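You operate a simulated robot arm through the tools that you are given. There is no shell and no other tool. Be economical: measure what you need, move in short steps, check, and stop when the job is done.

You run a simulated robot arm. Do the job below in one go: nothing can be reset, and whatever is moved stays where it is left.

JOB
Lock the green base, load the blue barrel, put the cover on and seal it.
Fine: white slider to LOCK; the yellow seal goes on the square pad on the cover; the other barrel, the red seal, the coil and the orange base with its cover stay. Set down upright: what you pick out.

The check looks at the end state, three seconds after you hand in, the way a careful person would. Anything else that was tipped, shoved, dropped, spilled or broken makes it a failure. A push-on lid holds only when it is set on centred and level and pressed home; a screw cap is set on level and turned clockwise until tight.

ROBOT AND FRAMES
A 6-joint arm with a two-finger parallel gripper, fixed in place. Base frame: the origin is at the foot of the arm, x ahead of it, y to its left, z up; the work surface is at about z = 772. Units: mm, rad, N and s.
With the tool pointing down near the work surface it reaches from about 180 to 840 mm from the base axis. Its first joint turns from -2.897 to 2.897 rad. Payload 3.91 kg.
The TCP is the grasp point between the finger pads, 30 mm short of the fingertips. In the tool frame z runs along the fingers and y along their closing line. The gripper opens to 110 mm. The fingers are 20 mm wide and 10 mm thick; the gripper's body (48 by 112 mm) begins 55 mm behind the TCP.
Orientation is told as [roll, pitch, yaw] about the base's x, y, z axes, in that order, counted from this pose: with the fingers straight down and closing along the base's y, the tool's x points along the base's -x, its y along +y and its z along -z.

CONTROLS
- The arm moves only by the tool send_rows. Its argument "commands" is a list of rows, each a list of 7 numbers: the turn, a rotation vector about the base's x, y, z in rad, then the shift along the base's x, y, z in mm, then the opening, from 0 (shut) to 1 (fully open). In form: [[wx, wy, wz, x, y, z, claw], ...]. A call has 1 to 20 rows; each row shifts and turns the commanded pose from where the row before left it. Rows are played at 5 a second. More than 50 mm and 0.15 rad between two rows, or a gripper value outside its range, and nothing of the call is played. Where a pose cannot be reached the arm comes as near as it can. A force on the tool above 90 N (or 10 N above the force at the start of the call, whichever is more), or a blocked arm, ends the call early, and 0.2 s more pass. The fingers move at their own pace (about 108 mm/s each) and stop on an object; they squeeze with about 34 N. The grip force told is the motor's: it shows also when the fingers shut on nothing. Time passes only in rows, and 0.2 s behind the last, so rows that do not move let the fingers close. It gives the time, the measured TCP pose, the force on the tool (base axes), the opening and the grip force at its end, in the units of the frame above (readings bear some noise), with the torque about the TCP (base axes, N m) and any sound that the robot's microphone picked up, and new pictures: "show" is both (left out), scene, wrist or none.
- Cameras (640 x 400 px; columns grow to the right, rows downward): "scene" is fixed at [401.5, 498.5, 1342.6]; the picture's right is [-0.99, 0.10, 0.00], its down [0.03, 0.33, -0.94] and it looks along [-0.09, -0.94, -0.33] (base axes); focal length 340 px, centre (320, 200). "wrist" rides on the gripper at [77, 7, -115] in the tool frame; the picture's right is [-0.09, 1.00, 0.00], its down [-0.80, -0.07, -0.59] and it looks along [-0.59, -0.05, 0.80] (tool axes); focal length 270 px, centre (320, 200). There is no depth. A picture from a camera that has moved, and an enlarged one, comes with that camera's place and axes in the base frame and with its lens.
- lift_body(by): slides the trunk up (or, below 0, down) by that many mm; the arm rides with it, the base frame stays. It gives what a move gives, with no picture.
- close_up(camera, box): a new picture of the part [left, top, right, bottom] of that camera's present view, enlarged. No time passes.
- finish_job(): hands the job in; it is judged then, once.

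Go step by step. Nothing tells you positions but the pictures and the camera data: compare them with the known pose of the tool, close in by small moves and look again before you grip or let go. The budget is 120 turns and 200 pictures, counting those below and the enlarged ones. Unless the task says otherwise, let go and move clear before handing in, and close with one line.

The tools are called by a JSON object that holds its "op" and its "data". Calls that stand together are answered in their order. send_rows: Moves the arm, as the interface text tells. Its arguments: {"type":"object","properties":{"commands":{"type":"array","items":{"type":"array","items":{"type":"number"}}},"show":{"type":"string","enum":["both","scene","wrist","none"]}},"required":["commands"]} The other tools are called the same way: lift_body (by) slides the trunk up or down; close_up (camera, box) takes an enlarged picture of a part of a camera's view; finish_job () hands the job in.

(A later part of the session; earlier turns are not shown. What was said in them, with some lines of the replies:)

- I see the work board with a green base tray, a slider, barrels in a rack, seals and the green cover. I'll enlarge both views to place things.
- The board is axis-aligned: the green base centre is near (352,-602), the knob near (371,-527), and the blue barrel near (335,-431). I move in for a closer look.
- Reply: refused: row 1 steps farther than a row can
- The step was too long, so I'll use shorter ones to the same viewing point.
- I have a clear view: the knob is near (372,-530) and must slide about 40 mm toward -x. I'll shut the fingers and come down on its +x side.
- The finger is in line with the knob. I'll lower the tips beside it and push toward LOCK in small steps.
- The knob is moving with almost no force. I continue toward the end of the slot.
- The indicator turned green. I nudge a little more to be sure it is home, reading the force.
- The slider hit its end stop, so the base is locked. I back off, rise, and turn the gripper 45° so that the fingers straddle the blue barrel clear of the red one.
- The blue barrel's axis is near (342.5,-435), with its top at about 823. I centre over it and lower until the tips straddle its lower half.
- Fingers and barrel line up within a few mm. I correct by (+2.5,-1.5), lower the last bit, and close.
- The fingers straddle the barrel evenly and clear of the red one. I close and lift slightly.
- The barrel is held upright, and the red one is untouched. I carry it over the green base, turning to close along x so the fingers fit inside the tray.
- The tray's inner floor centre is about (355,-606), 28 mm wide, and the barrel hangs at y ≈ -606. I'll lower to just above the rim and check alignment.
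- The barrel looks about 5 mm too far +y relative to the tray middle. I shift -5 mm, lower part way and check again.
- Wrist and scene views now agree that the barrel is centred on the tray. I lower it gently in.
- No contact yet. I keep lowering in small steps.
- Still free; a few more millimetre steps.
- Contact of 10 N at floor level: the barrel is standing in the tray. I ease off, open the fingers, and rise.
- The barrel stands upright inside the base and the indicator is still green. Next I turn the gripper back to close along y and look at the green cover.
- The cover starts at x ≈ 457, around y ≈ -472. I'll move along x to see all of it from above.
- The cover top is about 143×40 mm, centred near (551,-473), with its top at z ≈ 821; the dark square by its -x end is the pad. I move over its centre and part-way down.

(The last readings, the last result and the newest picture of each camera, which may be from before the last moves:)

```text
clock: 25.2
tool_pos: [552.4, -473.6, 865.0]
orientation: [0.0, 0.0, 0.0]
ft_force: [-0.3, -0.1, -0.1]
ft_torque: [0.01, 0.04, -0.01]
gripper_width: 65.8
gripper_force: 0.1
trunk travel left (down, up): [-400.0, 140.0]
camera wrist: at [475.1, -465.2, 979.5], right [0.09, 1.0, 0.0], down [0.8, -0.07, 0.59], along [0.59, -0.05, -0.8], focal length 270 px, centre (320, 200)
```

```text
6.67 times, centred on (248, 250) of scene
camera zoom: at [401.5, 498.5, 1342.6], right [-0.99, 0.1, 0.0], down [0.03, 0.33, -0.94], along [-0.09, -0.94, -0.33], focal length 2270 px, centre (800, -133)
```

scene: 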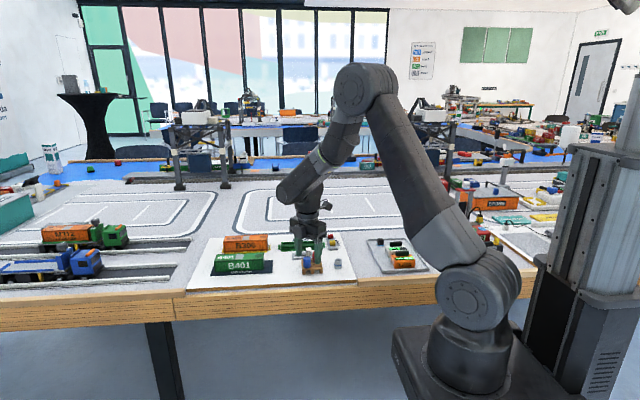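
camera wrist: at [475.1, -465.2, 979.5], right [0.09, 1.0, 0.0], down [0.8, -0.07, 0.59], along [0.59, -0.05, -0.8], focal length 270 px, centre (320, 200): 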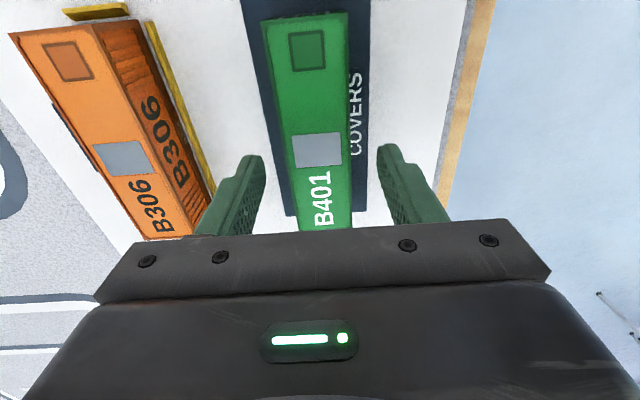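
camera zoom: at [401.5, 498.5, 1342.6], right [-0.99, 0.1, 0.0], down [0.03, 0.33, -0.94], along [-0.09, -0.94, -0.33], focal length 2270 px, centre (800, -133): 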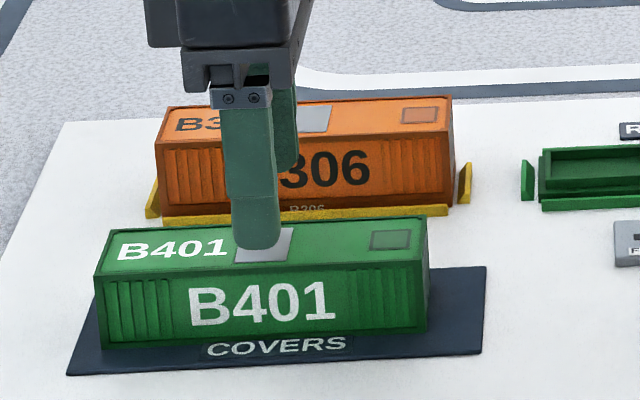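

The fingers straddle the cover at its grey centre mark. I lower to grip its upper half.

{"op": "send_rows", "data": {"commands": [[0, 0, 0, -1, 0.5, -25, 0.6], [0, 0, 0, 0, 0, -13, 0.6], [0, 0, 0, 0, 0, 0, 0.45], [0, 0, 0, 0, 0, 0, 0.3], [0, 0, 0, 0, 0, 0, 0.3], [0, 0, 0, 0, 0, 0, 0.3]], "show": "wrist"}}

{"op": "close_up", "data": {"camera": "scene", "box": [200, 220, 296, 280]}}

```text
clock: 26.6
tool_pos: [550.6, -471.4, 826.5]
orientation: [0.001, -0.001, 0.001]
ft_force: [0.2, 0.2, 0.5]
ft_torque: [-0.02, 0.07, 0.02]
gripper_width: 44.1
gripper_force: 33.8
trunk travel left (down, up): [-400.0, 140.0]
camera wrist: at [472.7, -464.8, 941.4], right [0.09, 1.0, 0.0], down [0.8, -0.07, 0.59], along [0.59, -0.05, -0.8], focal length 270 px, centre (320, 200)
```

wrist: 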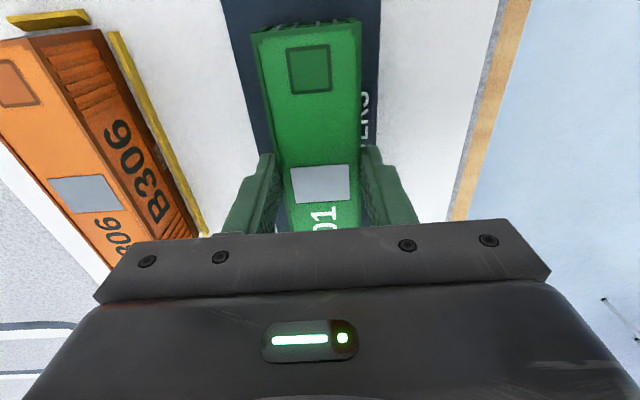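

```text
6.67 times, centred on (248, 250) of scene
camera zoom: at [401.5, 498.5, 1342.6], right [-0.99, 0.1, 0.0], down [0.03, 0.33, -0.94], along [-0.09, -0.94, -0.33], focal length 2270 px, centre (800, -133)
```

zoom: 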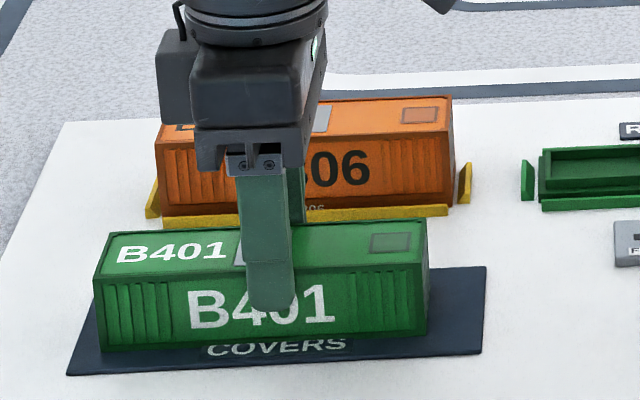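

The cover is gripped at 44 mm. I lift it a little and check that it hangs level.

{"op": "send_rows", "data": {"commands": [[0, 0, 0, 0, 0, 10, 0.3], [0, 0, 0, 0, 0, 30, 0.3], [0, 0, 0, 0, 0, 40, 0.3], [0, 0, 0, 0, 0, 30, 0.3], [0, 0, 0, 0, 0, 0, 0.3]], "show": "wrist"}}

{"op": "close_up", "data": {"camera": "scene", "box": [200, 190, 296, 250]}}

```text
clock: 27.8
tool_pos: [552.0, -470.9, 937.8]
orientation: [0.0, 0.001, 0.001]
ft_force: [-0.9, 0.4, -0.5]
ft_torque: [-0.02, -0.01, -0.02]
gripper_width: 44.3
gripper_force: 34.5
trunk travel left (down, up): [-400.0, 140.0]
camera wrist: at [473.6, -463.8, 1051.6], right [0.09, 1.0, 0.0], down [0.8, -0.07, 0.59], along [0.59, -0.05, -0.8], focal length 270 px, centre (320, 200)
```

wrist: 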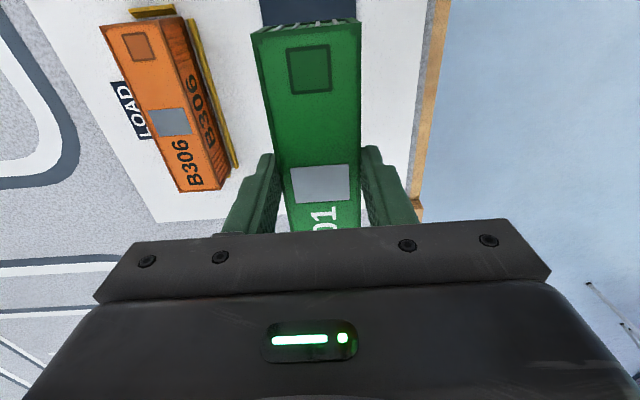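

```text
6.67 times, centred on (248, 220) of scene
camera zoom: at [401.5, 498.5, 1342.6], right [-0.99, 0.1, 0.0], down [0.03, 0.33, -0.94], along [-0.09, -0.94, -0.33], focal length 2270 px, centre (800, 67)
```

zoom: 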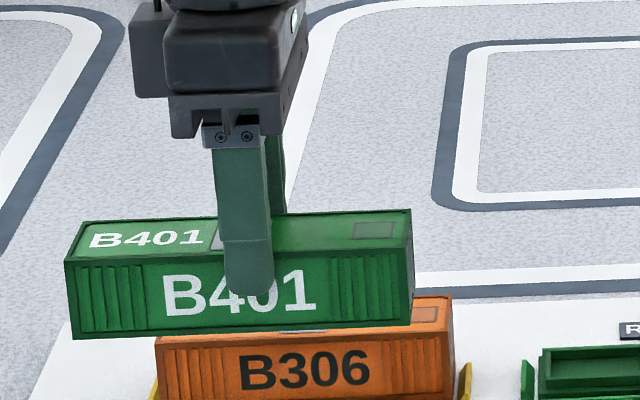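

The cover hangs level. I carry it over the green base.

{"op": "send_rows", "data": {"commands": [[0, 0, 0, -40, -27, 0, 0.3], [0, 0, 0, -40, -27, 0, 0.3], [0, 0, 0, -40, -27, 0, 0.3], [0, 0, 0, -40, -27, 0, 0.3], [0, 0, 0, -39, -27, 0, 0.3], [0, 0, 0, 0, 0, -30, 0.3], [0, 0, 0, 0, 0, 0, 0.3]], "show": "wrist"}}

{"op": "close_up", "data": {"camera": "scene", "box": [254, 200, 350, 260]}}

```text
clock: 29.4
tool_pos: [351.2, -606.9, 908.9]
orientation: [0.001, -0.001, 0.001]
ft_force: [0.1, -0.4, -0.6]
ft_torque: [0.01, 0.0, 0.0]
gripper_width: 44.6
gripper_force: 34.0
trunk travel left (down, up): [-400.0, 140.0]
camera wrist: at [275.1, -598.9, 1022.9], right [0.09, 1.0, 0.0], down [0.8, -0.07, 0.59], along [0.59, -0.05, -0.8], focal length 270 px, centre (320, 200)
```

wrist: 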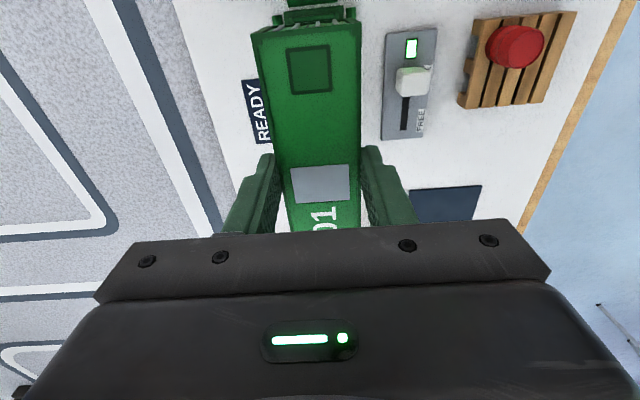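

```text
6.67 times, centred on (302, 230) of scene
camera zoom: at [401.5, 498.5, 1342.6], right [-0.99, 0.1, 0.0], down [0.03, 0.33, -0.94], along [-0.09, -0.94, -0.33], focal length 2270 px, centre (440, 0)
```

zoom: 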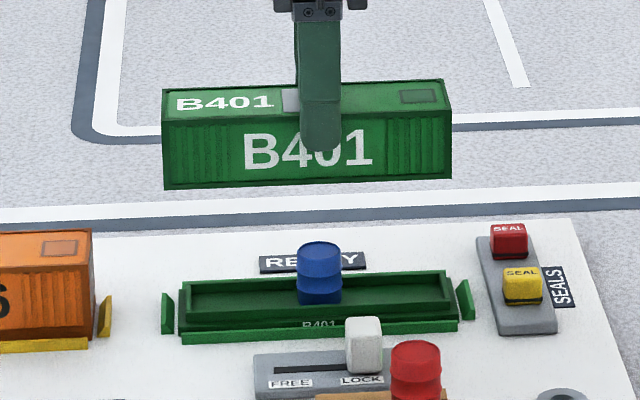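

The cover is about 5 mm too far +x by the scene view. I zoom in to check the y alignment of cover against base.

{"op": "close_up", "data": {"camera": "wrist", "box": [230, 0, 390, 100]}}

```text
4.00 times, centred on (310, 50) of wrist
camera zoom: at [275.1, -598.9, 1022.9], right [0.09, 1.0, 0.0], down [0.8, -0.07, 0.59], along [0.59, -0.05, -0.8], focal length 1081 px, centre (360, 800)
```

zoom: 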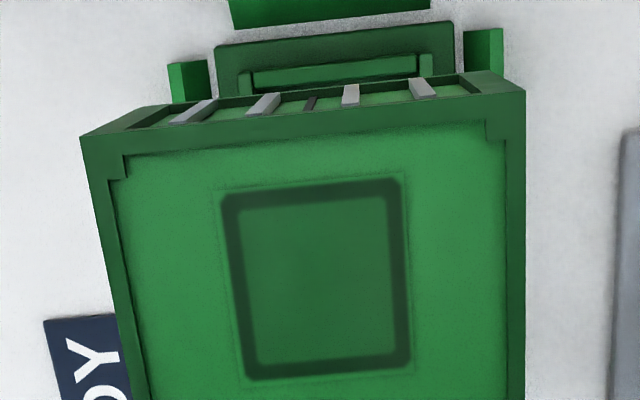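

The views agree: the cover needs to move about (-4.5, +1.4). I correct and lower to just above the rim, then check again.

{"op": "send_rows", "data": {"commands": [[0, 0, 0, -4.5, 1.4, 0, 0.3], [0, 0, 0, 0, 0, -35, 0.3], [0, 0, 0, 0, 0, -24, 0.3], [0, 0, 0, 0, 0, 0, 0.3]], "show": "none"}}

{"op": "close_up", "data": {"camera": "wrist", "box": [230, 0, 390, 100]}}

{"op": "close_up", "data": {"camera": "scene", "box": [262, 210, 342, 260]}}

```text
clock: 30.4
tool_pos: [345.9, -606.5, 848.3]
orientation: [-0.001, 0.0, 0.0]
ft_force: [0.3, 0.5, -0.4]
ft_torque: [0.0, 0.0, 0.0]
gripper_width: 44.2
gripper_force: 34.3
trunk travel left (down, up): [-400.0, 140.0]
```

```text
4.00 times, centred on (310, 50) of wrist
camera zoom: at [269.2, -599.3, 961.6], right [0.09, 1.0, 0.0], down [0.8, -0.07, 0.59], along [0.59, -0.05, -0.8], focal length 1081 px, centre (360, 800)
```

zoom: 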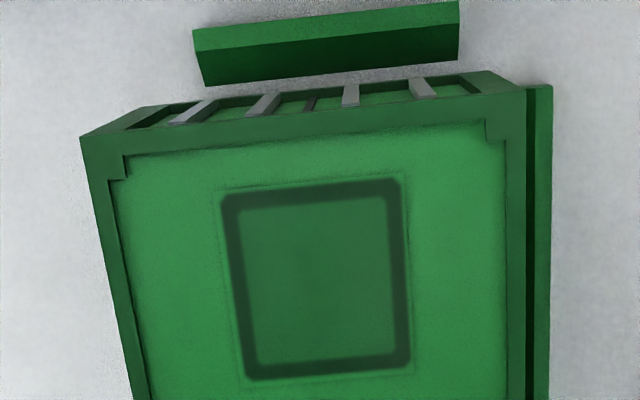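

```text
8.00 times, centred on (302, 235) of scene
camera zoom: at [401.5, 498.5, 1342.6], right [-0.99, 0.1, 0.0], down [0.03, 0.33, -0.94], along [-0.09, -0.94, -0.33], focal length 2724 px, centre (464, -80)
```

zoom: 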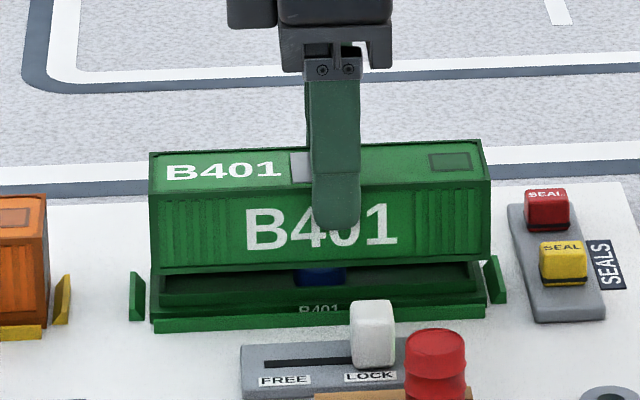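

In x they line up; in y the cover still sits about 1.6 mm too far from the centre line. I correct that and lower until just over the rim.

{"op": "send_rows", "data": {"commands": [[0, 0, 0, 0, 1.6, 0, 0.3], [0, 0, 0, 0, 0, -10, 0.3], [0, 0, 0, 0, 0, 0, 0.3]], "show": "none"}}

{"op": "close_up", "data": {"camera": "wrist", "box": [230, 0, 390, 100]}}

{"op": "close_up", "data": {"camera": "scene", "box": [262, 210, 342, 260]}}

```text
clock: 31.2
tool_pos: [346.2, -605.3, 838.2]
orientation: [0.001, 0.0, 0.0]
ft_force: [-0.1, -0.2, -0.8]
ft_torque: [-0.02, -0.01, 0.01]
gripper_width: 44.5
gripper_force: 33.8
trunk travel left (down, up): [-400.0, 140.0]
```

```text
4.00 times, centred on (310, 50) of wrist
camera zoom: at [269.4, -597.6, 952.8], right [0.09, 1.0, 0.0], down [0.8, -0.07, 0.59], along [0.59, -0.05, -0.8], focal length 1081 px, centre (360, 800)
```

zoom: 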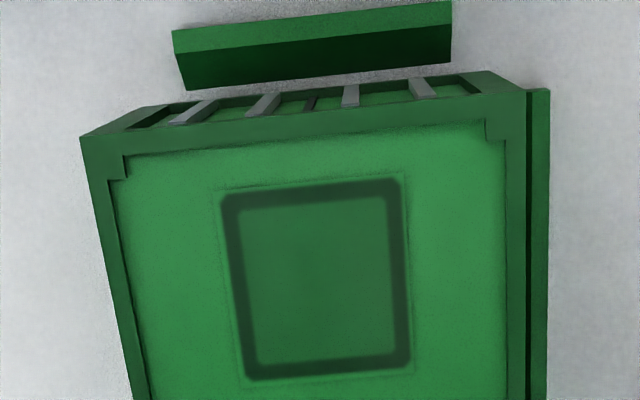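

```text
8.00 times, centred on (302, 235) of scene
camera zoom: at [401.5, 498.5, 1342.6], right [-0.99, 0.1, 0.0], down [0.03, 0.33, -0.94], along [-0.09, -0.94, -0.33], focal length 2724 px, centre (464, -80)
```

zoom: 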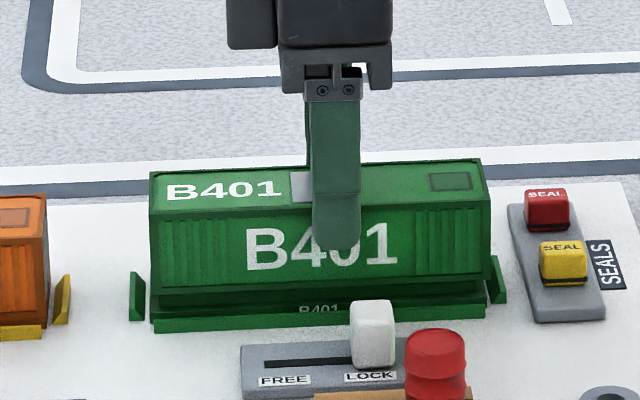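

Cover and base are now aligned within a fraction of a millimetre. I lower gently onto the rim.

{"op": "send_rows", "data": {"commands": [[0, 0, 0, 0, 0, -2, 0.3], [0, 0, 0, 0, 0, -2, 0.3], [0, 0, 0, 0, 0, -2, 0.3], [0, 0, 0, 0, 0, -1, 0.3], [0, 0, 0, 0, 0, 0, 0.3]], "show": "none"}}

{"op": "close_up", "data": {"camera": "wrist", "box": [230, 0, 390, 100]}}

{"op": "close_up", "data": {"camera": "scene", "box": [262, 210, 342, 260]}}

```text
clock: 32.4
tool_pos: [346.4, -605.9, 832.1]
orientation: [0.0, -0.001, 0.001]
ft_force: [0.3, 0.2, -1.3]
ft_torque: [0.06, 0.01, 0.02]
gripper_width: 44.1
gripper_force: 33.7
trunk travel left (down, up): [-400.0, 140.0]
```

```text
4.00 times, centred on (310, 50) of wrist
camera zoom: at [269.7, -597.8, 946.2], right [0.09, 1.0, 0.0], down [0.8, -0.07, 0.59], along [0.59, -0.05, -0.8], focal length 1081 px, centre (360, 800)
```

zoom: 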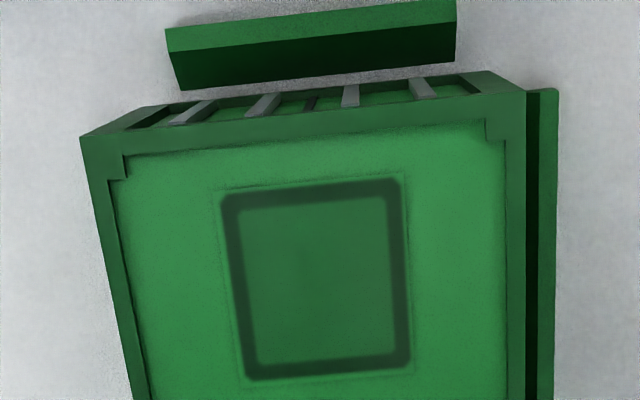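

```text
8.00 times, centred on (302, 235) of scene
camera zoom: at [401.5, 498.5, 1342.6], right [-0.99, 0.1, 0.0], down [0.03, 0.33, -0.94], along [-0.09, -0.94, -0.33], focal length 2724 px, centre (464, -80)
```

zoom: 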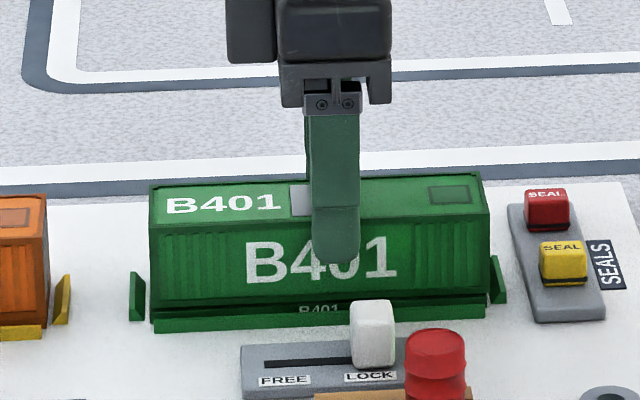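

Nearly down with no force yet. I continue in 1 mm steps to feel the rim.

{"op": "send_rows", "data": {"commands": [[0, 0, 0, 0, 0.3, -1.5, 0.3], [0, 0, 0, 0, 0, -1.5, 0.3], [0, 0, 0, 0, 0, -1.5, 0.3], [0, 0, 0, 0, 0, 0, 0.3]], "show": "none"}}

{"op": "close_up", "data": {"camera": "scene", "box": [262, 210, 342, 260]}}

```text
clock: 33.4
tool_pos: [347.9, -604.7, 830.9]
orientation: [-0.003, -0.001, 0.001]
ft_force: [0.4, -0.1, 18.9]
ft_torque: [0.09, 0.55, 0.04]
gripper_width: 44.1
gripper_force: 33.8
trunk travel left (down, up): [-400.0, 140.0]
```

```text
8.00 times, centred on (302, 235) of scene
camera zoom: at [401.5, 498.5, 1342.6], right [-0.99, 0.1, 0.0], down [0.03, 0.33, -0.94], along [-0.09, -0.94, -0.33], focal length 2724 px, centre (464, -80)
```

zoom: 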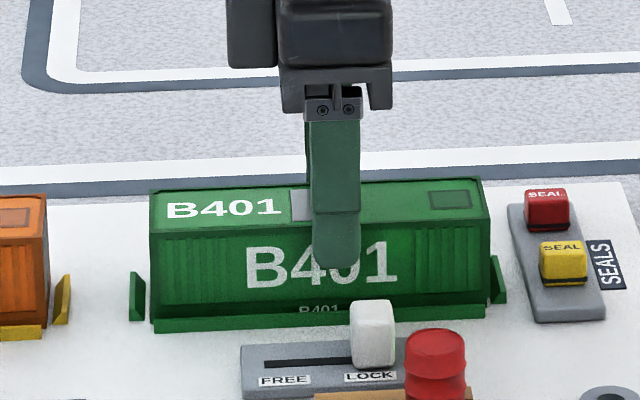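

The cover touched down on the rim (19 N). I ease off the load, release, rise and check that it sits level and centred.

{"op": "send_rows", "data": {"commands": [[0, 0, 0, 0, 0, 2.5, 0.3], [0, 0, 0, 0, 0, 0, 0.3], [0, 0, 0, 0, 0, 0, 0.5], [0, 0, 0, 0, 0, 0, 0.6], [0, 0, 0, 0, 0, 30, 0.6], [0, 0, 0, 0, 0, 45, 0.6], [0, 0, 0, 0, 0, 0, 0.6]], "show": "wrist"}}

{"op": "close_up", "data": {"camera": "scene", "box": [262, 210, 342, 260]}}

{"op": "close_up", "data": {"camera": "wrist", "box": [220, 0, 420, 125]}}

```text
clock: 35.0
tool_pos: [346.9, -605.5, 903.7]
orientation: [0.0, -0.001, 0.0]
ft_force: [-0.6, 0.5, 0.1]
ft_torque: [0.0, -0.01, -0.02]
gripper_width: 65.9
gripper_force: 0.0
trunk travel left (down, up): [-400.0, 140.0]
camera wrist: at [269.3, -598.3, 1019.0], right [0.09, 1.0, 0.0], down [0.8, -0.07, 0.59], along [0.59, -0.05, -0.8], focal length 270 px, centre (320, 200)
```

wrist: 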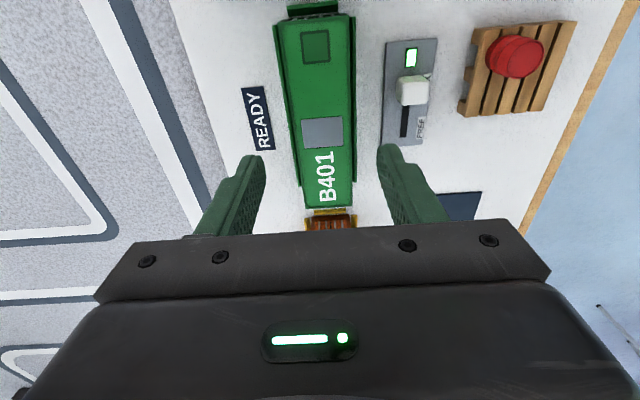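

```text
8.00 times, centred on (302, 235) of scene
camera zoom: at [401.5, 498.5, 1342.6], right [-0.99, 0.1, 0.0], down [0.03, 0.33, -0.94], along [-0.09, -0.94, -0.33], focal length 2724 px, centre (464, -80)
```

zoom: 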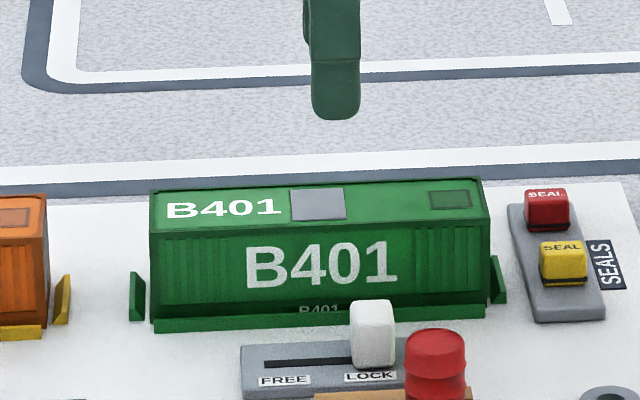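

```text
3.20 times, centred on (320, 62) of wrist
camera zoom: at [269.3, -598.3, 1019.0], right [0.09, 1.0, 0.0], down [0.8, -0.07, 0.59], along [0.59, -0.05, -0.8], focal length 865 px, centre (320, 640)
```

zoom: 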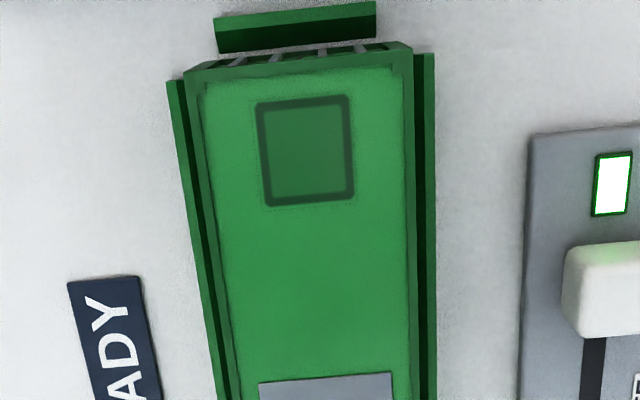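

The cover sits centred between the guides. I close the fingers, move over its middle, and press it home with force feedback.

{"op": "send_rows", "data": {"commands": [[0, 0, 0, 6, 1.2, 0, 0], [0, 0, 0, 0, 0, -20, 0], [0, 0, 0, 0, 0, -20, 0], [0, 0, 0, 0, 0, -10, 0], [0, 0, 0, 0, 0, -4, 0], [0, 0, 0, 0, 0, 0, 0]], "show": "none"}}

{"op": "close_up", "data": {"camera": "scene", "box": [262, 210, 342, 260]}}

```text
clock: 36.4
tool_pos: [352.6, -604.7, 851.4]
orientation: [0.0, 0.0, 0.002]
ft_force: [0.8, 0.1, -0.2]
ft_torque: [-0.01, 0.0, 0.02]
gripper_width: 0.0
gripper_force: 34.0
trunk travel left (down, up): [-400.0, 140.0]
```

```text
8.00 times, centred on (302, 235) of scene
camera zoom: at [401.5, 498.5, 1342.6], right [-0.99, 0.1, 0.0], down [0.03, 0.33, -0.94], along [-0.09, -0.94, -0.33], focal length 2724 px, centre (464, -80)
```

zoom: 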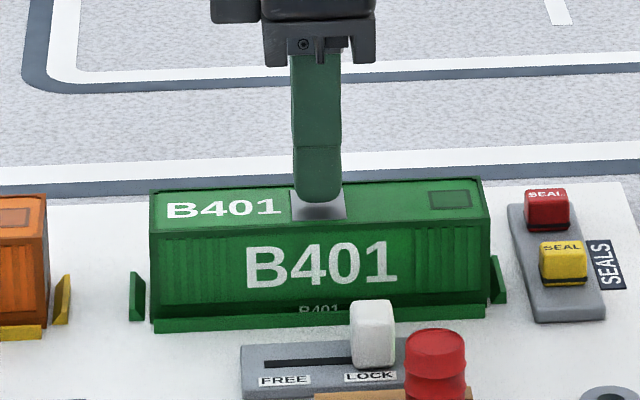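

The tips are just above the centre mark. I press down in small steps.

{"op": "send_rows", "data": {"commands": [[0, 0, 0, 0, 0, -2, 0], [0, 0, 0, 0, 0, -2, 0], [0, 0, 0, 0, 0, -1.5, 0], [0, 0, 0, 0, 0, -1.5, 0], [0, 0, 0, 0, 0, 0, 0]], "show": "none"}}

```text
clock: 37.6
tool_pos: [353.8, -603.6, 846.7]
orientation: [-0.006, -0.001, 0.0]
ft_force: [3.1, -1.4, 21.6]
ft_torque: [-0.06, -0.08, 0.0]
gripper_width: 0.0
gripper_force: 33.9
trunk travel left (down, up): [-400.0, 140.0]
```

{"op": "send_rows", "data": {"commands": [[0, 0, 0, 0, 0, -1.5, 0], [0, 0, 0, 0, 0, -1.5, 0], [0, 0, 0, 0, 0, -1.5, 0], [0, 0, 0, 0, 0, 0, 0]], "show": "none"}}

{"op": "close_up", "data": {"camera": "scene", "box": [262, 210, 342, 260]}}

```text
clock: 38.6
tool_pos: [353.7, -602.9, 845.8]
orientation: [-0.009, -0.007, -0.001]
ft_force: [4.9, -1.2, 50.9]
ft_torque: [-0.03, -0.05, 0.06]
gripper_width: 0.0
gripper_force: 34.1
trunk travel left (down, up): [-400.0, 140.0]
```

```text
8.00 times, centred on (302, 235) of scene
camera zoom: at [401.5, 498.5, 1342.6], right [-0.99, 0.1, 0.0], down [0.03, 0.33, -0.94], along [-0.09, -0.94, -0.33], focal length 2724 px, centre (464, -80)
```

zoom: 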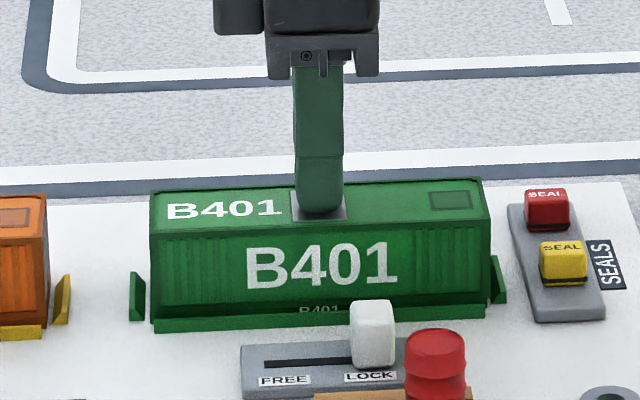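

50 N and no click yet; I press on toward the limit.

{"op": "send_rows", "data": {"commands": [[0, 0, 0, 0, 0, -1.5, 0], [0, 0, 0, 0, 0, -1.5, 0], [0, 0, 0, 0, 0, -1, 0], [0, 0, 0, 0, 0, 0, 0]], "show": "none"}}

{"op": "close_up", "data": {"camera": "scene", "box": [262, 210, 342, 260]}}

```text
clock: 39.6
tool_pos: [352.7, -603.4, 846.3]
orientation: [-0.019, -0.008, 0.001]
ft_force: [1.4, -1.0, 67.1]
ft_torque: [-0.03, 0.19, 0.05]
gripper_width: 0.2
gripper_force: 34.4
trunk travel left (down, up): [-400.0, 140.0]
```

```text
8.00 times, centred on (302, 235) of scene
camera zoom: at [401.5, 498.5, 1342.6], right [-0.99, 0.1, 0.0], down [0.03, 0.33, -0.94], along [-0.09, -0.94, -0.33], focal length 2724 px, centre (464, -80)
```

zoom: 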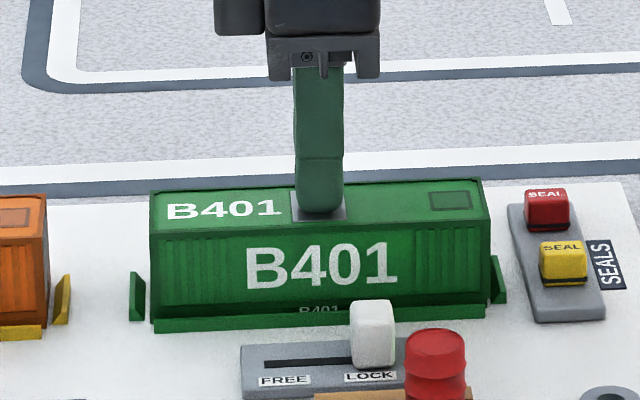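

The cover stays at z ≈ 816 under 67 N with no more travel. I lift off and compare its seat with the finished orange unit.

{"op": "send_rows", "data": {"commands": [[0, 0, 0, 0, 0, 10, 0], [0, 0, 0, 0, 0, 30, 0], [0, 0, 0, -30, 0, 35, 0.3], [0, 0, 0, -30, 0, 0, 0.3], [0, 0, 0, 0, 0, 0, 0.3]], "show": "none"}}

{"op": "close_up", "data": {"camera": "scene", "box": [276, 230, 324, 260]}}

{"op": "close_up", "data": {"camera": "scene", "box": [218, 230, 276, 260]}}

{"op": "close_up", "data": {"camera": "wrist", "box": [180, 0, 460, 175]}}

```text
clock: 40.8
tool_pos: [290.1, -601.7, 908.7]
orientation: [0.002, -0.001, 0.0]
ft_force: [-1.0, -0.3, 0.3]
ft_torque: [0.01, 0.02, 0.04]
gripper_width: 33.0
gripper_force: 0.1
trunk travel left (down, up): [-400.0, 140.0]
```

```text
13.33 times, centred on (300, 245) of scene
camera zoom: at [401.5, 498.5, 1342.6], right [-0.99, 0.1, 0.0], down [0.03, 0.33, -0.94], along [-0.09, -0.94, -0.33], focal length 4539 px, centre (587, -400)
```

zoom: 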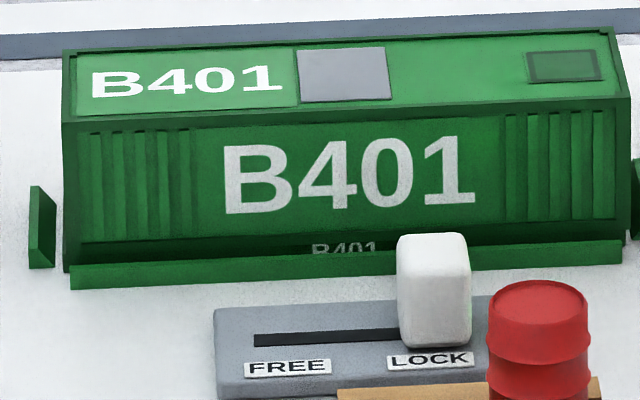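

```text
11.03 times, centred on (247, 245) of scene
camera zoom: at [401.5, 498.5, 1342.6], right [-0.99, 0.1, 0.0], down [0.03, 0.33, -0.94], along [-0.09, -0.94, -0.33], focal length 3756 px, centre (1126, -297)
```

zoom: 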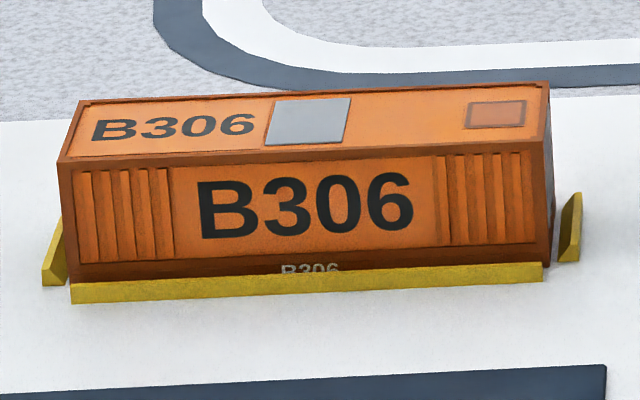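

```text
2.29 times, centred on (320, 88) of wrist
camera zoom: at [213.1, -594.0, 1024.2], right [0.09, 1.0, 0.0], down [0.8, -0.07, 0.59], along [0.59, -0.05, -0.8], focal length 618 px, centre (320, 457)
```

zoom: 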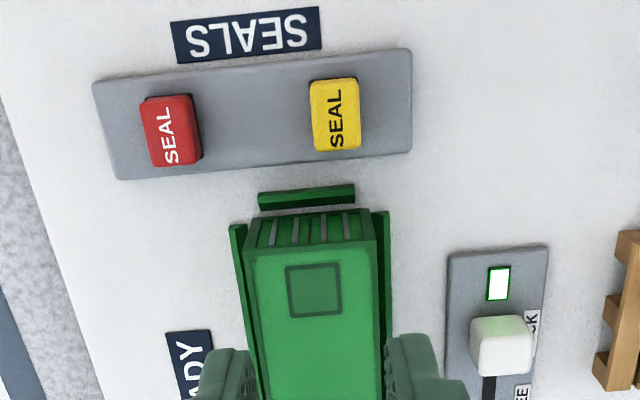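

The seat matches the orange unit, so the cover is home. Now the yellow seal, near (243,-592): I move over it with a moderate opening and check.

{"op": "send_rows", "data": {"commands": [[0, 0, 0, -35, 7, 0, 0.35], [0, 0, 0, -13, 3, -20, 0.35], [0, 0, 0, 0, 0, -30, 0.35], [0, 0, 0, 0, 0, 0, 0.35]], "show": "wrist"}}

{"op": "close_up", "data": {"camera": "scene", "box": [300, 215, 364, 255]}}

```text
clock: 41.8
tool_pos: [243.2, -593.2, 859.3]
orientation: [-0.001, -0.001, 0.0]
ft_force: [-0.1, 0.7, -0.6]
ft_torque: [-0.03, 0.0, 0.02]
gripper_width: 38.6
gripper_force: 0.1
trunk travel left (down, up): [-400.0, 140.0]
camera wrist: at [166.3, -586.0, 974.3], right [0.09, 1.0, 0.0], down [0.8, -0.07, 0.59], along [0.59, -0.05, -0.8], focal length 270 px, centre (320, 200)
```

wrist: 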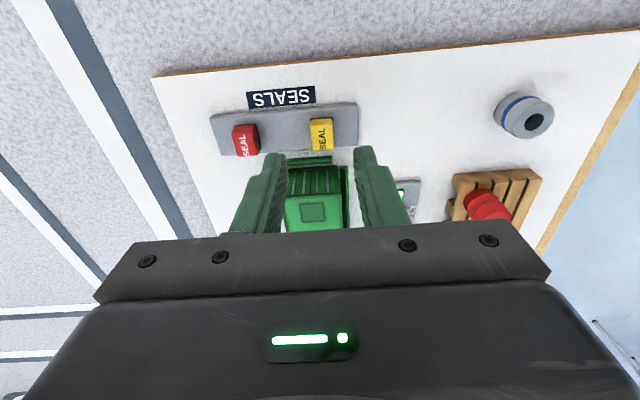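

```text
10.00 times, centred on (332, 235) of scene
camera zoom: at [401.5, 498.5, 1342.6], right [-0.99, 0.1, 0.0], down [0.03, 0.33, -0.94], along [-0.09, -0.94, -0.33], focal length 3404 px, centre (200, -150)
```

zoom: 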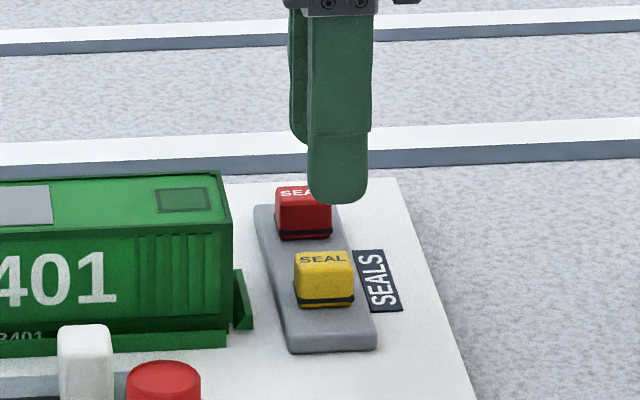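

{"op": "close_up", "data": {"camera": "wrist", "box": [210, 80, 430, 230]}}

```text
2.67 times, centred on (320, 155) of wrist
camera zoom: at [166.3, -586.0, 974.3], right [0.09, 1.0, 0.0], down [0.8, -0.07, 0.59], along [0.59, -0.05, -0.8], focal length 721 px, centre (320, 320)
```

zoom: 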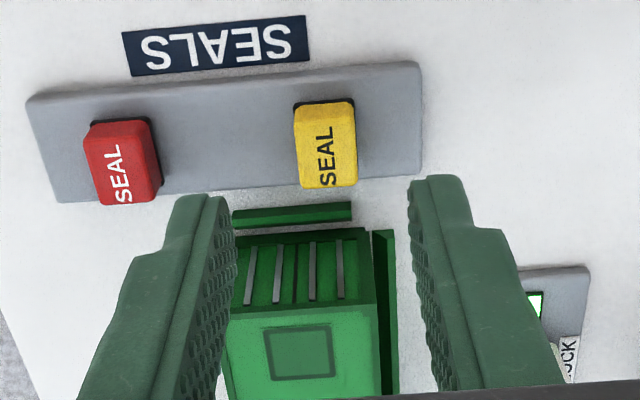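

The seal is near (245,-591.8). I centre on it and lower to grip.

{"op": "send_rows", "data": {"commands": [[0, 0, 0, 2, 1.4, 0, 0.35], [0, 0, 0, 0, 0, -25, 0.35], [0, 0, 0, 0, 0, -17, 0.35], [0, 0, 0, 0, 0, 0, 0.3]], "show": "none"}}

{"op": "close_up", "data": {"camera": "wrist", "box": [210, 80, 430, 230]}}

{"op": "close_up", "data": {"camera": "scene", "box": [300, 215, 364, 255]}}

```text
clock: 42.8
tool_pos: [246.8, -592.0, 817.4]
orientation: [0.002, 0.0, 0.0]
ft_force: [0.8, 0.4, 0.2]
ft_torque: [0.02, -0.01, 0.01]
gripper_width: 33.1
gripper_force: 0.0
trunk travel left (down, up): [-400.0, 140.0]
```

```text
2.67 times, centred on (320, 155) of wrist
camera zoom: at [169.1, -585.0, 932.1], right [0.09, 1.0, 0.0], down [0.8, -0.07, 0.59], along [0.59, -0.05, -0.8], focal length 721 px, centre (320, 320)
```

zoom: 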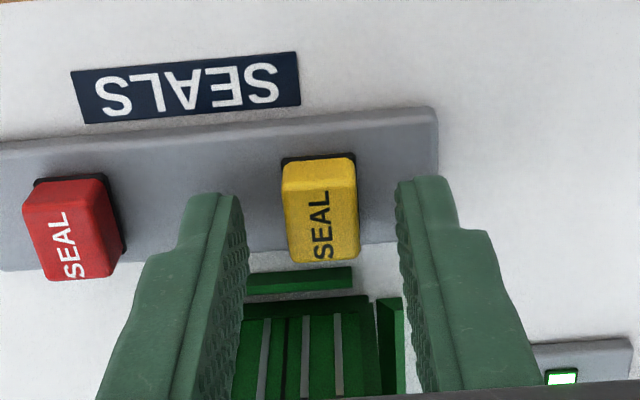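

```text
10.00 times, centred on (332, 235) of scene
camera zoom: at [401.5, 498.5, 1342.6], right [-0.99, 0.1, 0.0], down [0.03, 0.33, -0.94], along [-0.09, -0.94, -0.33], focal length 3404 px, centre (200, -150)
```

zoom: 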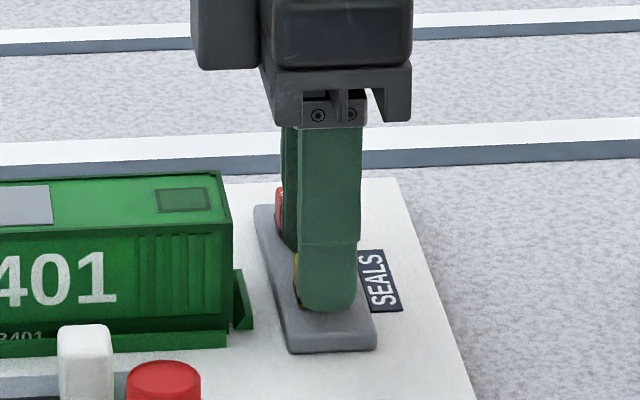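

Well centred. I lower 2.5 mm more, close and lift a little.

{"op": "send_rows", "data": {"commands": [[0, 0, 0, 0, 0, -2.5, 0.3], [0, 0, 0, 0, 0, 0, 0.2], [0, 0, 0, 0, 0, 0, 0.05], [0, 0, 0, 0, 0, 0, 0.05], [0, 0, 0, 0, 0, 0, 0.05]], "show": "none"}}

{"op": "send_rows", "data": {"commands": [[0, 0, 0, 0, 0, 10, 0.05], [0, 0, 0, 0, 0, 30, 0.05], [0, 0, 0, 0, 0, 30, 0.05], [0, 0, 0, 0, 0, 0, 0.05]], "show": "none"}}

{"op": "close_up", "data": {"camera": "scene", "box": [284, 195, 364, 245]}}

{"op": "close_up", "data": {"camera": "wrist", "box": [210, 80, 430, 230]}}

```text
clock: 44.0
tool_pos: [247.5, -592.7, 815.2]
orientation: [0.0, 0.001, 0.001]
ft_force: [0.8, 0.4, 0.7]
ft_torque: [0.03, -0.02, 0.0]
gripper_width: 14.4
gripper_force: 33.9
trunk travel left (down, up): [-400.0, 140.0]
```

```text
clock: 45.0
tool_pos: [245.8, -592.6, 885.7]
orientation: [-0.001, 0.001, 0.001]
ft_force: [0.5, -0.2, 0.4]
ft_torque: [-0.01, 0.03, -0.01]
gripper_width: 14.2
gripper_force: 34.4
trunk travel left (down, up): [-400.0, 140.0]
```

```text
8.00 times, centred on (324, 220) of scene
camera zoom: at [401.5, 498.5, 1342.6], right [-0.99, 0.1, 0.0], down [0.03, 0.33, -0.94], along [-0.09, -0.94, -0.33], focal length 2724 px, centre (288, 40)
```

zoom: 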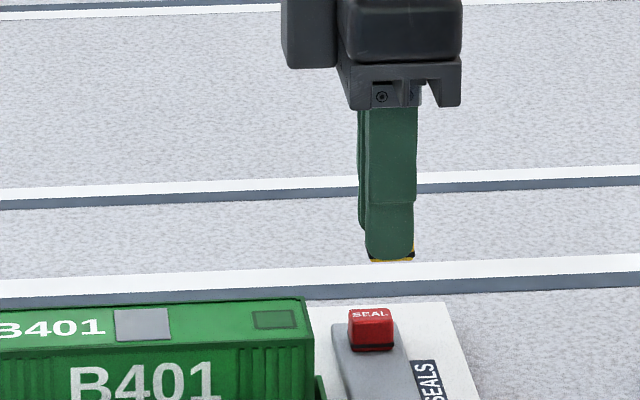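

```text
2.67 times, centred on (320, 155) of wrist
camera zoom: at [169.0, -584.5, 1000.0], right [0.09, 1.0, 0.0], down [0.8, -0.07, 0.59], along [0.59, -0.05, -0.8], focal length 721 px, centre (320, 320)
```

zoom: 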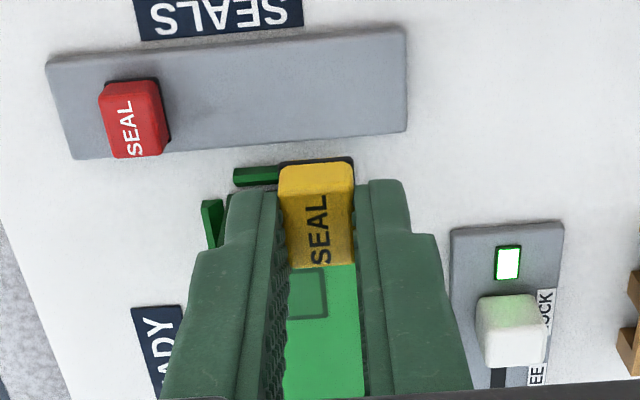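

The yellow seal is held. I carry it over the square pad and stop about 12 mm above to check.

{"op": "send_rows", "data": {"commands": [[0, 0, 0, 25, -6, 0, 0.05], [0, 0, 0, 22, -6, 0, 0.05], [0, 0, 0, 0, 0, -23, 0.05], [0, 0, 0, 0, 0, 0, 0.05]], "show": "none"}}

{"op": "close_up", "data": {"camera": "scene", "box": [292, 215, 348, 250]}}

{"op": "close_up", "data": {"camera": "wrist", "box": [230, 80, 410, 200]}}

```text
clock: 46.0
tool_pos: [295.0, -604.8, 861.7]
orientation: [0.001, 0.0, 0.0]
ft_force: [0.4, 0.1, 0.2]
ft_torque: [0.01, -0.02, 0.03]
gripper_width: 14.0
gripper_force: 33.8
trunk travel left (down, up): [-400.0, 140.0]
```

```text
11.43 times, centred on (320, 232) of scene
camera zoom: at [401.5, 498.5, 1342.6], right [-0.99, 0.1, 0.0], down [0.03, 0.33, -0.94], along [-0.09, -0.94, -0.33], focal length 3891 px, centre (320, -171)
```

zoom: 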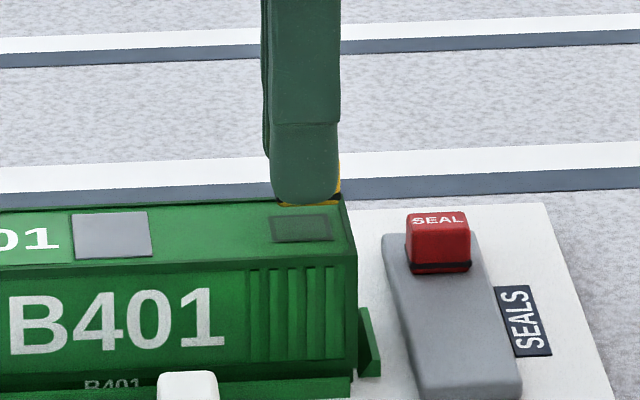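

```text
3.33 times, centred on (320, 140) of wrist
camera zoom: at [217.0, -596.9, 975.9], right [0.09, 1.0, 0.0], down [0.8, -0.07, 0.59], along [0.59, -0.05, -0.8], focal length 901 px, centre (320, 400)
```

zoom: 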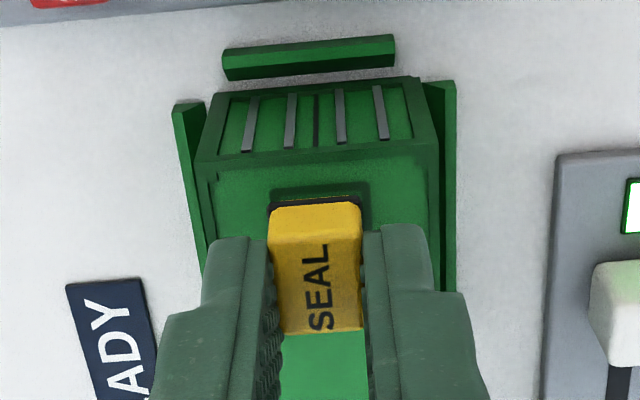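

The seal needs about (+2, +0.8) to sit on the pad. I correct and lower, feeling for contact.

{"op": "send_rows", "data": {"commands": [[0, 0, 0, 2, 0.8, 0, 0.05], [0, 0, 0, 0, 0, -8, 0.05], [0, 0, 0, 0, 0, 0, 0.05]], "show": "none"}}

{"op": "close_up", "data": {"camera": "scene", "box": [292, 215, 348, 250]}}

{"op": "close_up", "data": {"camera": "wrist", "box": [260, 110, 380, 190]}}

```text
clock: 46.8
tool_pos: [296.0, -603.4, 853.8]
orientation: [0.0, -0.001, 0.001]
ft_force: [-0.7, 0.9, 0.1]
ft_torque: [0.0, 0.0, 0.01]
gripper_width: 14.2
gripper_force: 33.8
trunk travel left (down, up): [-400.0, 140.0]
```

```text
11.43 times, centred on (320, 232) of scene
camera zoom: at [401.5, 498.5, 1342.6], right [-0.99, 0.1, 0.0], down [0.03, 0.33, -0.94], along [-0.09, -0.94, -0.33], focal length 3891 px, centre (320, -171)
```

zoom: 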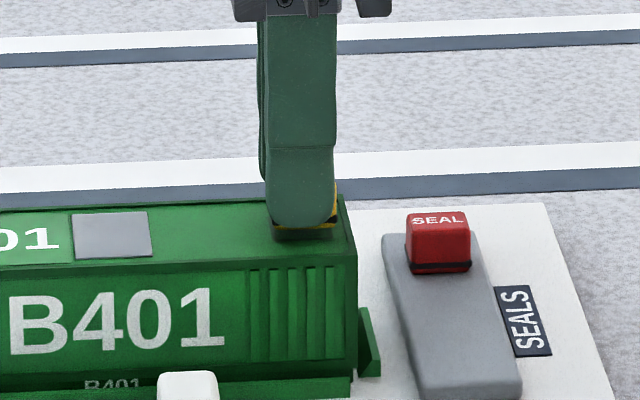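

```text
5.00 times, centred on (320, 150) of wrist
camera zoom: at [218.4, -595.8, 968.6], right [0.09, 1.0, 0.0], down [0.8, -0.07, 0.59], along [0.59, -0.05, -0.8], focal length 1351 px, centre (320, 450)
```

zoom: 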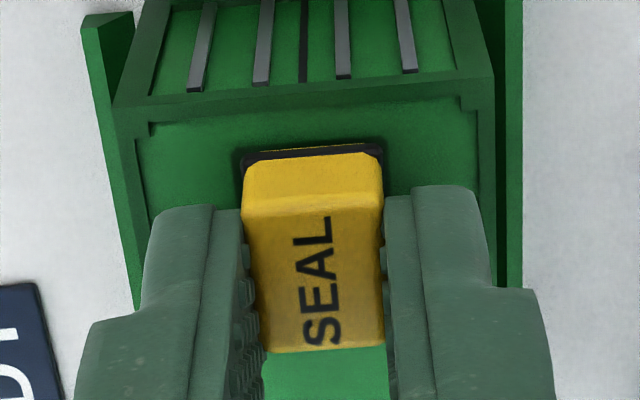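

{"op": "send_rows", "data": {"commands": [[0, 0, 0, 0.7, 0, -1.5, 0.05], [0, 0, 0, 0, 0, -1.5, 0.05], [0, 0, 0, 0, 0, -1.5, 0.05], [0, 0, 0, 0, 0, -1, 0.05], [0, 0, 0, 0, 0, 0, 0.05]], "show": "none"}}

{"op": "close_up", "data": {"camera": "scene", "box": [292, 215, 348, 250]}}

```text
clock: 48.0
tool_pos: [297.9, -603.4, 851.2]
orientation: [-0.005, -0.002, -0.001]
ft_force: [0.9, -1.1, 17.0]
ft_torque: [-0.05, -0.01, -0.01]
gripper_width: 14.0
gripper_force: 34.3
trunk travel left (down, up): [-400.0, 140.0]
```

```text
11.43 times, centred on (320, 232) of scene
camera zoom: at [401.5, 498.5, 1342.6], right [-0.99, 0.1, 0.0], down [0.03, 0.33, -0.94], along [-0.09, -0.94, -0.33], focal length 3891 px, centre (320, -171)
```

zoom: 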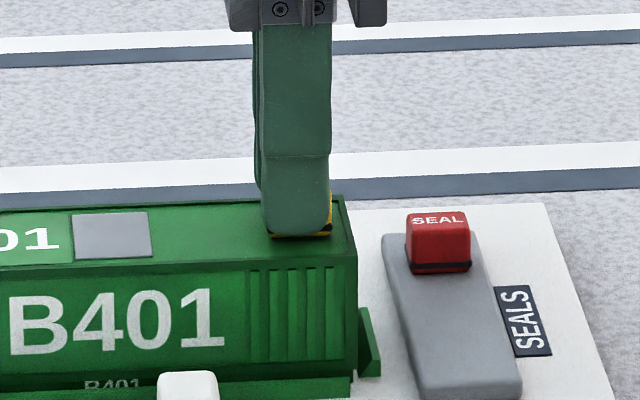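

The seal touches the pad, squarely placed (17 N). I ease off, open and rise.

{"op": "send_rows", "data": {"commands": [[0, 0, 0, 0, 0, 2, 0.05], [0, 0, 0, 0, 0, 0, 0.05], [0, 0, 0, 0, 0, 0, 0.2], [0, 0, 0, 0, 0, 0, 0.3], [0, 0, 0, 0, 0, 20, 0.3], [0, 0, 0, 0, 0, 40, 0.3], [0, 0, 0, 0, 0, 0, 0.3]], "show": "none"}}

{"op": "close_up", "data": {"camera": "scene", "box": [268, 215, 340, 260]}}

{"op": "close_up", "data": {"camera": "wrist", "box": [220, 40, 420, 165]}}

```text
clock: 49.6
tool_pos: [297.0, -603.1, 912.7]
orientation: [0.0, 0.001, -0.002]
ft_force: [0.2, -0.5, -0.2]
ft_torque: [0.01, -0.01, 0.0]
gripper_width: 33.2
gripper_force: 0.2
trunk travel left (down, up): [-400.0, 140.0]
```

```text
8.89 times, centred on (304, 238) of scene
camera zoom: at [401.5, 498.5, 1342.6], right [-0.99, 0.1, 0.0], down [0.03, 0.33, -0.94], along [-0.09, -0.94, -0.33], focal length 3026 px, centre (462, -133)
```

zoom: 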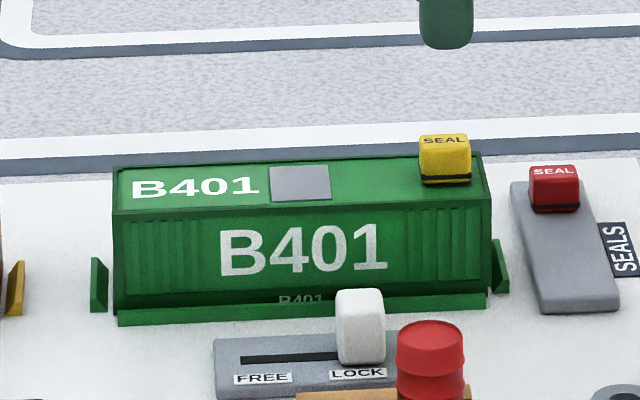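

```text
3.20 times, centred on (320, 102) of wrist
camera zoom: at [219.2, -595.6, 1027.5], right [0.09, 1.0, 0.0], down [0.8, -0.07, 0.59], along [0.59, -0.05, -0.8], focal length 865 px, centre (320, 512)
```

zoom: 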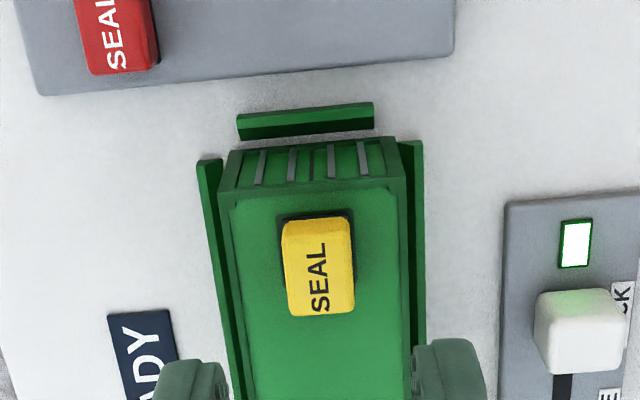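

The slider is at LOCK with a green indicator, the cover is seated and level, and the seal is square on its pad; everything else is untouched. I move the arm clear and take a final look.

{"op": "send_rows", "data": {"commands": [[0, 0, 0, 0, 0, 45, 0.3], [0, 0, 0, 0, 0, 45, 0.3], [0, 0, 0, 0, 0, 45, 0.3], [0, 0, 0, 0, 0, 0, 0.3]], "show": "none"}}

{"op": "close_up", "data": {"camera": "scene", "box": [180, 200, 372, 300]}}

```text
clock: 50.6
tool_pos: [298.0, -602.2, 1047.2]
orientation: [0.0, 0.0, 0.0]
ft_force: [0.5, -0.2, 0.1]
ft_torque: [0.01, 0.01, 0.01]
gripper_width: 33.1
gripper_force: 0.0
trunk travel left (down, up): [-400.0, 140.0]
```

```text
3.33 times, centred on (276, 250) of scene
camera zoom: at [401.5, 498.5, 1342.6], right [-0.99, 0.1, 0.0], down [0.03, 0.33, -0.94], along [-0.09, -0.94, -0.33], focal length 1135 px, centre (467, 33)
```

zoom: 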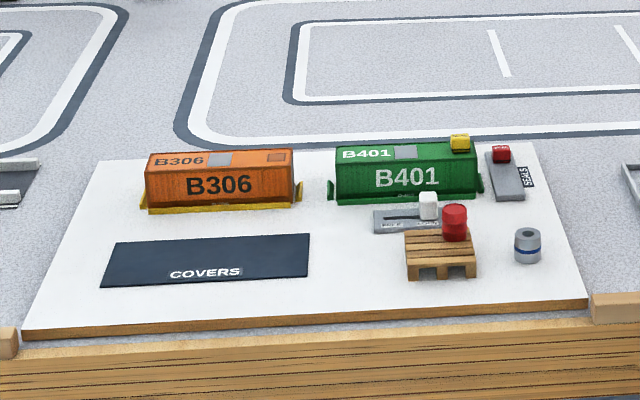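

Everything is in its place and the arm is clear, so I hand the job in.

{"op": "finish_job", "data": {}}

```text
The job is handed in.
```

The job is handed in: the green base is locked with its indicator lit green, the blue barrel stands upright inside, the cover is pressed on, and the yellow seal is on the square pad. I heard no click when pressing the cover (up to 67 N), but it stopped moving and sits as low as the orange unit's cover; nothing else appears to have moved.
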